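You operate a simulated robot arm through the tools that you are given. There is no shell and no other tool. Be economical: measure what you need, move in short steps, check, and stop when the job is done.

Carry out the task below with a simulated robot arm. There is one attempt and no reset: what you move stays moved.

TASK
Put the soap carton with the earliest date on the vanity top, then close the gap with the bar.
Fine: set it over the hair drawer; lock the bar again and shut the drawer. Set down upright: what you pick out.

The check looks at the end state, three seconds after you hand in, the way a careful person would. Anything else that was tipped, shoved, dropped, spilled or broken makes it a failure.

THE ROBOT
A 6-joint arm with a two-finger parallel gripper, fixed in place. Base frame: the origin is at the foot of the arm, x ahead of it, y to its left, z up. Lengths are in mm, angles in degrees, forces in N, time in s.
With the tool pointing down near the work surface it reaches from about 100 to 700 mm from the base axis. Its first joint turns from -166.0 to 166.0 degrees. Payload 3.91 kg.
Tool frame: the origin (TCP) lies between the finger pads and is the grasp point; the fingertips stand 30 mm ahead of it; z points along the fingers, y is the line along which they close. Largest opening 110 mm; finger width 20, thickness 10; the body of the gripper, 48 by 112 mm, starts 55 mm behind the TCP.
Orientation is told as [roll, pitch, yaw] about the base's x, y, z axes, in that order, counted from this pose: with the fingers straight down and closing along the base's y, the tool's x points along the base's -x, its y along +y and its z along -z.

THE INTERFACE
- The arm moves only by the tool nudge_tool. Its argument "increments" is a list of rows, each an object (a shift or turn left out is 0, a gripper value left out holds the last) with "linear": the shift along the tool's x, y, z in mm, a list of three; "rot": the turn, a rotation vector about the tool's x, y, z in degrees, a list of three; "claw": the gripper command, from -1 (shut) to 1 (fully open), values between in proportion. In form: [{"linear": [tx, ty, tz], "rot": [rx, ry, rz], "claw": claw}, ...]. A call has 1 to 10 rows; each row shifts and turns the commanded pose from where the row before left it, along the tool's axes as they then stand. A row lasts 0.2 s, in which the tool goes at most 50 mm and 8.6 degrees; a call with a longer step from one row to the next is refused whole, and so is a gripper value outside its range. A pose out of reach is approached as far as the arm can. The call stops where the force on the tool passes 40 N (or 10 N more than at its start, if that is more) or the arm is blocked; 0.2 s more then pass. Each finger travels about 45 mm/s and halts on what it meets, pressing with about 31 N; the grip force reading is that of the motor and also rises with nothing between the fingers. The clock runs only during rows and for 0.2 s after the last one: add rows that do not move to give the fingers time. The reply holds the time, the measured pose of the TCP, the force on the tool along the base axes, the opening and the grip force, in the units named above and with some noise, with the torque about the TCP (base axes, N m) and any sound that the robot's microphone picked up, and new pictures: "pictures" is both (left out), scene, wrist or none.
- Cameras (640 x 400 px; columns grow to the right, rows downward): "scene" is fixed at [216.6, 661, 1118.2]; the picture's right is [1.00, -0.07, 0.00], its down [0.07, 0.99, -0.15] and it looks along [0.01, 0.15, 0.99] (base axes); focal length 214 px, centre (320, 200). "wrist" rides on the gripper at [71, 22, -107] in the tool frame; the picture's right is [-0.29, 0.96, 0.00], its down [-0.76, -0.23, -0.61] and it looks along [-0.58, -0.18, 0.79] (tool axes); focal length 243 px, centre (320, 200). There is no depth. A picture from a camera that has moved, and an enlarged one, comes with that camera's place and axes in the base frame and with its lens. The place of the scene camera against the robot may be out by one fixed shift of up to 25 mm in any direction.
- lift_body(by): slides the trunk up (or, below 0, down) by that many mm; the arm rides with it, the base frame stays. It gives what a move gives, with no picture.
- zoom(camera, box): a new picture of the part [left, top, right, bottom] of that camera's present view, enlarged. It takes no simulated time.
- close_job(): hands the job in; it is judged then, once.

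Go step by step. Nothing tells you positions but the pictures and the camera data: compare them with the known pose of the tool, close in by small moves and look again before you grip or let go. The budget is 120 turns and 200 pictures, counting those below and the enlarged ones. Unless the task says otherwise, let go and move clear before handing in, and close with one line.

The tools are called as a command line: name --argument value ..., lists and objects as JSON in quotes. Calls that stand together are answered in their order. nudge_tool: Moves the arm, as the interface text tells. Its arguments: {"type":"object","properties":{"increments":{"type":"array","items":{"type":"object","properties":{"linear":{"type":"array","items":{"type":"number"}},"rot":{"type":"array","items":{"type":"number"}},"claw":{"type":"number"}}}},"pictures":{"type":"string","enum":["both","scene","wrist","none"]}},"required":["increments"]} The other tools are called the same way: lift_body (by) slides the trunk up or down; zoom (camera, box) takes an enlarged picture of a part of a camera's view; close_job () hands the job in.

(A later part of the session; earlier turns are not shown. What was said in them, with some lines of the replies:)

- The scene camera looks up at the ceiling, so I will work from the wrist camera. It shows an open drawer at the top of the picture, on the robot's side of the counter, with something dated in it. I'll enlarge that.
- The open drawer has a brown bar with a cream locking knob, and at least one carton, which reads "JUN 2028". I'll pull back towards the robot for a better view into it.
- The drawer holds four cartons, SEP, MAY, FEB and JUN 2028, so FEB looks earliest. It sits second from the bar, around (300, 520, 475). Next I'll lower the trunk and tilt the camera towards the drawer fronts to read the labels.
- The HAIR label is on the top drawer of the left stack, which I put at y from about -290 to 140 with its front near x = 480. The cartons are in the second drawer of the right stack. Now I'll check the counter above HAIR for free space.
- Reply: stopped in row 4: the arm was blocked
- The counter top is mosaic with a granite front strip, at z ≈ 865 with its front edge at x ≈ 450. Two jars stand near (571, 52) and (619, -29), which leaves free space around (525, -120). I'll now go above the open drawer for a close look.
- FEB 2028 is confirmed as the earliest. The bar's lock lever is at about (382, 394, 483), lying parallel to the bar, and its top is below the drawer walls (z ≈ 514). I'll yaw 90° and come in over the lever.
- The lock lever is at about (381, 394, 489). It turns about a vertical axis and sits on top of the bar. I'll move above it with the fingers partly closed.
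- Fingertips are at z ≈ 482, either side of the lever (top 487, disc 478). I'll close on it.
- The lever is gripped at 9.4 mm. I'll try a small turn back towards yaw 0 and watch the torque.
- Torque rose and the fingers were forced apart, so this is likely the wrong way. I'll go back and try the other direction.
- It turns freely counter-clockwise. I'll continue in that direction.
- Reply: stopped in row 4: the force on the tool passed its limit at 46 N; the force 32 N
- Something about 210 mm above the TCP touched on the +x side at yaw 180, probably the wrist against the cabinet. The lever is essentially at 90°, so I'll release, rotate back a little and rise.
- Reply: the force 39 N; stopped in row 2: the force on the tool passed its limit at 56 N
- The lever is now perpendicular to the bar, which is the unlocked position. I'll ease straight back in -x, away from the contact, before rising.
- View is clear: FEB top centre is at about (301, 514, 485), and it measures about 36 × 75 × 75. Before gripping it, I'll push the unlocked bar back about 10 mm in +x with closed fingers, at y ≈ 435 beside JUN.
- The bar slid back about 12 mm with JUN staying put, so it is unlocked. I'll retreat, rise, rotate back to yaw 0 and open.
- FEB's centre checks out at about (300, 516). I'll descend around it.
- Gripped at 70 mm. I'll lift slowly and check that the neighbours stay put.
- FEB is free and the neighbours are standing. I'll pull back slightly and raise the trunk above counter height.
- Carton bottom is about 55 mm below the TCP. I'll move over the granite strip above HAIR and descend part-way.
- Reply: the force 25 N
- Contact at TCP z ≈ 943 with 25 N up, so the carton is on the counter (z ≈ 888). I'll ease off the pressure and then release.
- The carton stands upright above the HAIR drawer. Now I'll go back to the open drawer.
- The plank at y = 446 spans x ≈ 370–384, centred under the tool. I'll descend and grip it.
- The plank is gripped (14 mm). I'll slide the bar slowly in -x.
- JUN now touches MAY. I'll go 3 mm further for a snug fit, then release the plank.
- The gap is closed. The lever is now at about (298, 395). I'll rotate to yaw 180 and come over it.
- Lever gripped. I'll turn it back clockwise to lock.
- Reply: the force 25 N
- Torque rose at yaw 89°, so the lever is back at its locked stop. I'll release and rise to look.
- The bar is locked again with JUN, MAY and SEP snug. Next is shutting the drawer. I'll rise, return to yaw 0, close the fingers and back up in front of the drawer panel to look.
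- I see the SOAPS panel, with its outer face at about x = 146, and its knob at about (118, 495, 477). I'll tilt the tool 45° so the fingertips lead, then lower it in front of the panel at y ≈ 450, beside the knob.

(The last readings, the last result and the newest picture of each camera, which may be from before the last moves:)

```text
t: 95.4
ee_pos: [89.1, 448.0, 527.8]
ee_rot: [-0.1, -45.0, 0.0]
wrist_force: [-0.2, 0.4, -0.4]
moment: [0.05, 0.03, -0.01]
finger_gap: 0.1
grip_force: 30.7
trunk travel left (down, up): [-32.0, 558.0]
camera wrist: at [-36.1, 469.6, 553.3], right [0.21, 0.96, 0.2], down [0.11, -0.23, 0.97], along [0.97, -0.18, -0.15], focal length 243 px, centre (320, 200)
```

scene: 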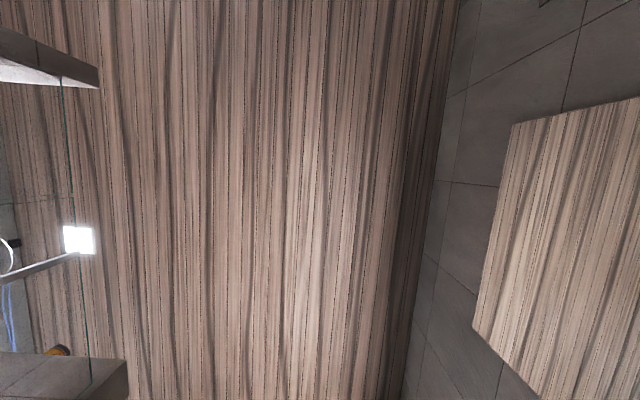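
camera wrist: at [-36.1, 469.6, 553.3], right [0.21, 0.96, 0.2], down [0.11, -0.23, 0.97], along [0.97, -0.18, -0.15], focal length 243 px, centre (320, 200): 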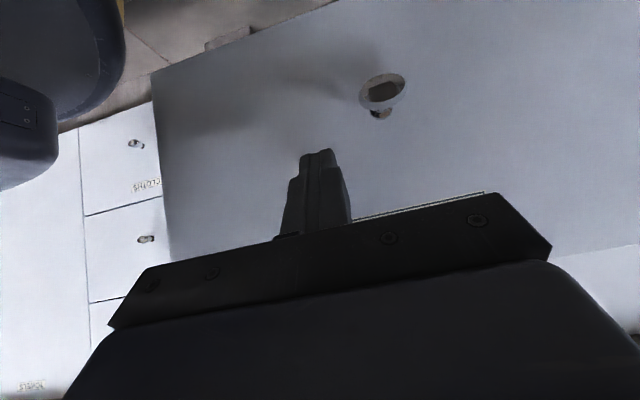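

Fingertips are in front of the panel, left of the knob. I'll push slowly in +x.

nudge_tool --increments '[{"linear": [-7, 0, 7]}, {"linear": [-7, 0, 7]}, {"linear": [-5, 0, 5]}, {"linear": [-5, 0, 5]}, {"linear": [-5, 0, 5]}, {"linear": [-5, 0, 5]}]' --pictures "wrist"

```text
t: 96.8
ee_pos: [138.5, 449.4, 527.6]
ee_rot: [-0.1, -45.1, 0.1]
wrist_force: [-0.7, -0.6, 0.6]
moment: [-0.02, 0.04, 0.04]
finger_gap: 0.0
grip_force: 30.6
trunk travel left (down, up): [-32.0, 558.0]
camera wrist: at [12.2, 470.4, 553.9], right [0.21, 0.96, 0.2], down [0.11, -0.23, 0.97], along [0.97, -0.18, -0.15], focal length 243 px, centre (320, 200)
```

wrist: 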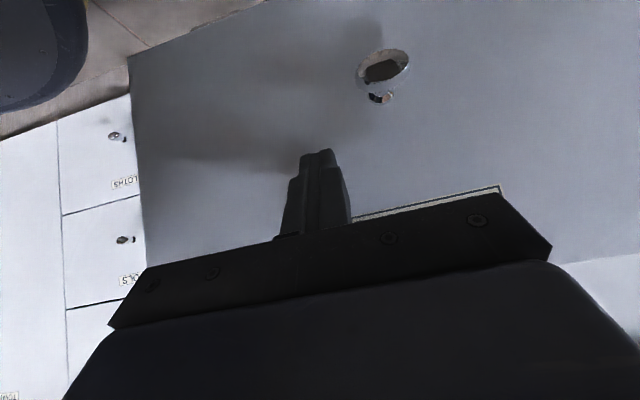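

nudge_tool --increments '[{"linear": [-6, 0, 6]}, {"linear": [-6, 0, 6]}, {"linear": [-6, 0, 6]}, {"linear": [-6, 0, 6]}, {"linear": [-6, 0, 6]}, {"linear": [-6, 0, 6]}, {"linear": [-6, 0, 6]}, {"linear": [-6, 0, 6]}, {"linear": [-6, 0, 6]}, {"linear": [-6, 0, 6]}]' --pictures "wrist"

```text
t: 99.0
ee_pos: [224.3, 448.2, 527.1]
ee_rot: [-0.2, -45.0, -0.1]
wrist_force: [-0.8, -0.1, 0.1]
moment: [-0.01, -0.02, -0.03]
finger_gap: 0.0
grip_force: 30.9
trunk travel left (down, up): [-32.0, 558.0]
camera wrist: at [97.7, 470.1, 553.7], right [0.21, 0.96, 0.2], down [0.11, -0.23, 0.97], along [0.97, -0.18, -0.15], focal length 243 px, centre (320, 200)
```

wrist: 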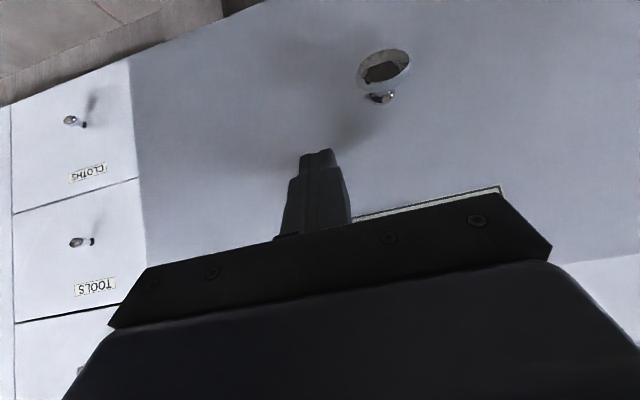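

The drawer is moving with the tool. I'll continue.

nudge_tool --increments '[{"linear": [-7, 0, 7]}, {"linear": [-7, 0, 7]}, {"linear": [-7, 0, 7]}, {"linear": [-7, 0, 7]}, {"linear": [-7, 0, 7]}, {"linear": [-7, 0, 7]}, {"linear": [-7, 0, 7]}, {"linear": [-7, 0, 7]}, {"linear": [-7, 0, 7]}, {"linear": [-7, 0, 7]}]' --pictures "none"

nudge_tool --increments '[{"linear": [-7, 0, 7]}, {"linear": [-7, 0, 7]}, {"linear": [-7, 0, 7]}, {"linear": [-7, 0, 7]}, {"linear": [-7, 0, 7]}, {"linear": [-7, 0, 7]}, {"linear": [-7, 0, 7]}]' --pictures "wrist"

```text
t: 101.2
ee_pos: [323.2, 449.0, 526.3]
ee_rot: [-0.1, -45.1, 0.0]
wrist_force: [0.8, 1.0, 0.4]
moment: [-0.02, -0.04, -0.01]
finger_gap: 0.2
grip_force: 30.9
trunk travel left (down, up): [-32.0, 558.0]
```

```text
t: 102.8
ee_pos: [391.7, 449.1, 529.0]
ee_rot: [0.0, -44.9, 0.1]
wrist_force: [-0.3, -0.5, -0.4]
moment: [0.03, -0.03, 0.01]
finger_gap: 0.0
grip_force: 30.9
trunk travel left (down, up): [-32.0, 558.0]
camera wrist: at [265.9, 470.1, 553.5], right [0.21, 0.96, 0.2], down [0.11, -0.23, 0.97], along [0.97, -0.18, -0.15], focal length 243 px, centre (320, 200)
```

wrist: 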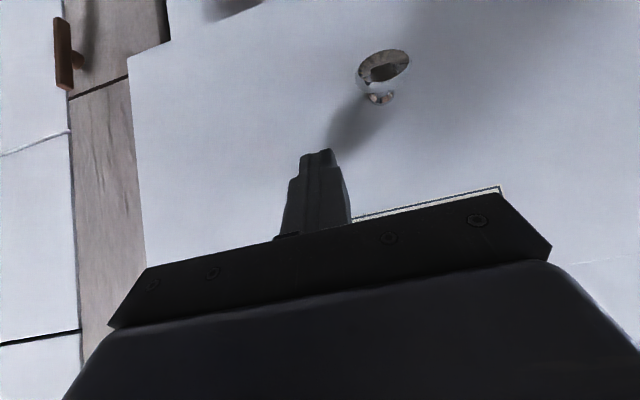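

nudge_tool --increments '[{"linear": [-4, 0, 4]}, {"linear": [-4, 0, 4]}, {"linear": [-4, 0, 4]}, {"linear": [-4, 0, 4]}, {"linear": [-4, 0, 4]}, {"linear": [-4, 0, 4]}, {"linear": [-4, 0, 4]}, {"linear": [-4, 0, 4]}, {"linear": [-3, 0, 3]}, {"linear": [-3, 0, 3]}]' --pictures "wrist"

```text
t: 105.0
ee_pos: [445.9, 448.5, 527.9]
ee_rot: [0.0, -45.0, 0.0]
wrist_force: [-0.4, 0.0, 0.2]
moment: [0.0, 0.04, -0.01]
finger_gap: 0.0
grip_force: 30.7
trunk travel left (down, up): [-32.0, 558.0]
camera wrist: at [319.4, 470.3, 553.8], right [0.21, 0.96, 0.2], down [0.11, -0.23, 0.97], along [0.97, -0.18, -0.15], focal length 243 px, centre (320, 200)
```

wrist: 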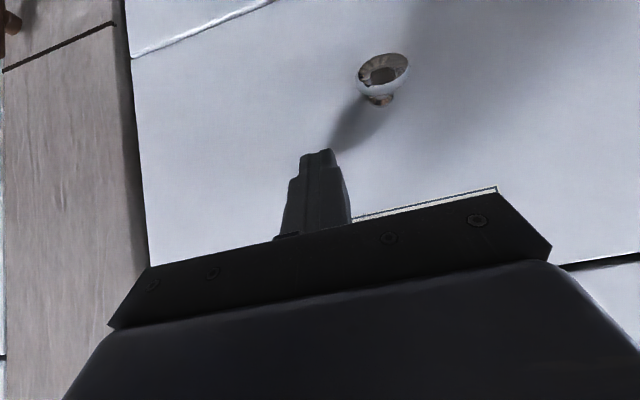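

nudge_tool --increments '[{"linear": [-2, 0, 2]}, {"linear": [-2, 0, 2]}, {"linear": [-2, 0, 2]}, {"linear": [-2, 0, 2]}, {"linear": [-2, 0, 2]}, {"linear": [-2, 0, 2]}]' --pictures "wrist"

```text
t: 105.8
ee_pos: [448.2, 449.6, 526.4]
ee_rot: [-0.2, -44.8, 0.1]
wrist_force: [-22.5, -3.9, 10.3]
moment: [-0.09, 0.03, -0.14]
finger_gap: 0.0
grip_force: 31.7
trunk travel left (down, up): [-32.0, 558.0]
stopped in row 4: the force on the tool passed its limit at 45 N (the readings are from after the stop); the commanded pose is now the measured one
camera wrist: at [322.8, 470.3, 554.2], right [0.21, 0.96, 0.2], down [0.11, -0.23, 0.97], along [0.97, -0.18, -0.15], focal length 243 px, centre (320, 200)
```

wrist: 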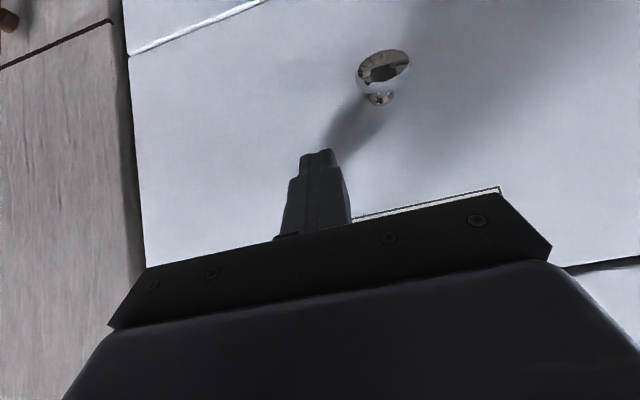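

The drawer hit its stop at tip x ≈ 476 with a firm force, so it is shut. I'll back off and check it is flush.

nudge_tool --increments '[{"linear": [7, 0, -7]}, {"linear": [20, 0, -20]}, {"linear": [30, 0, -30]}, {"linear": [34, 0, -34]}, {"linear": [34, 0, -34]}, {"linear": [0, 0, 0]}]' --pictures "wrist"

zoom --camera "wrist" --box '[60, 0, 640, 260]'

```text
t: 107.2
ee_pos: [274.1, 449.4, 527.3]
ee_rot: [-0.2, -44.8, 0.2]
wrist_force: [0.4, -0.7, -0.4]
moment: [0.03, -0.03, 0.03]
finger_gap: 0.0
grip_force: 30.6
trunk travel left (down, up): [-32.0, 558.0]
camera wrist: at [147.5, 470.4, 554.8], right [0.21, 0.96, 0.2], down [0.11, -0.23, 0.97], along [0.97, -0.18, -0.15], focal length 243 px, centre (320, 200)
```

wrist: 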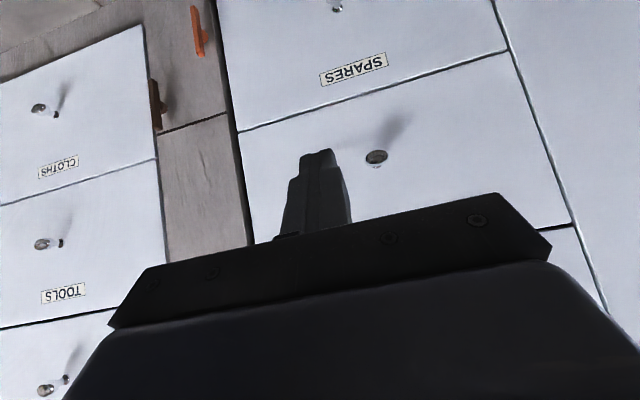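

```text
1.10 times, centred on (350, 130) of wrist
camera zoom: at [147.5, 470.4, 554.8], right [0.21, 0.96, 0.2], down [0.11, -0.23, 0.97], along [0.97, -0.18, -0.15], focal length 268 px, centre (287, 277)
```

zoom: 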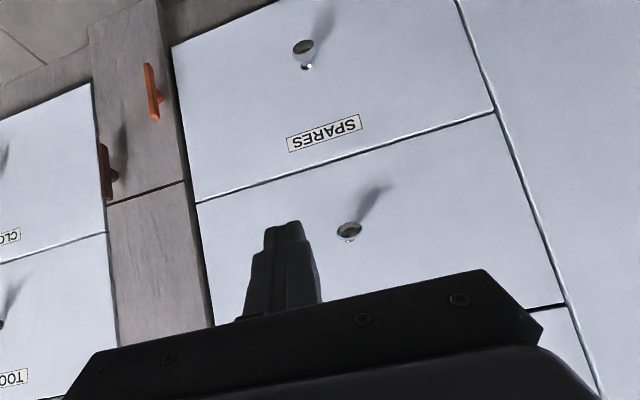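

The drawer is flush with its neighbours, the bar is locked, the FEB 2028 carton stands upright over HAIR, and the arm is clear. I'm handing in now.

close_job

```text
The job is handed in.
```

The FEB 2028 soap carton, the earliest of the four, is standing upright on the vanity top over the HAIR drawer. I closed the gap with the bar, locked the bar again, and shut the drawer. The job is handed in, but no check result has come back.
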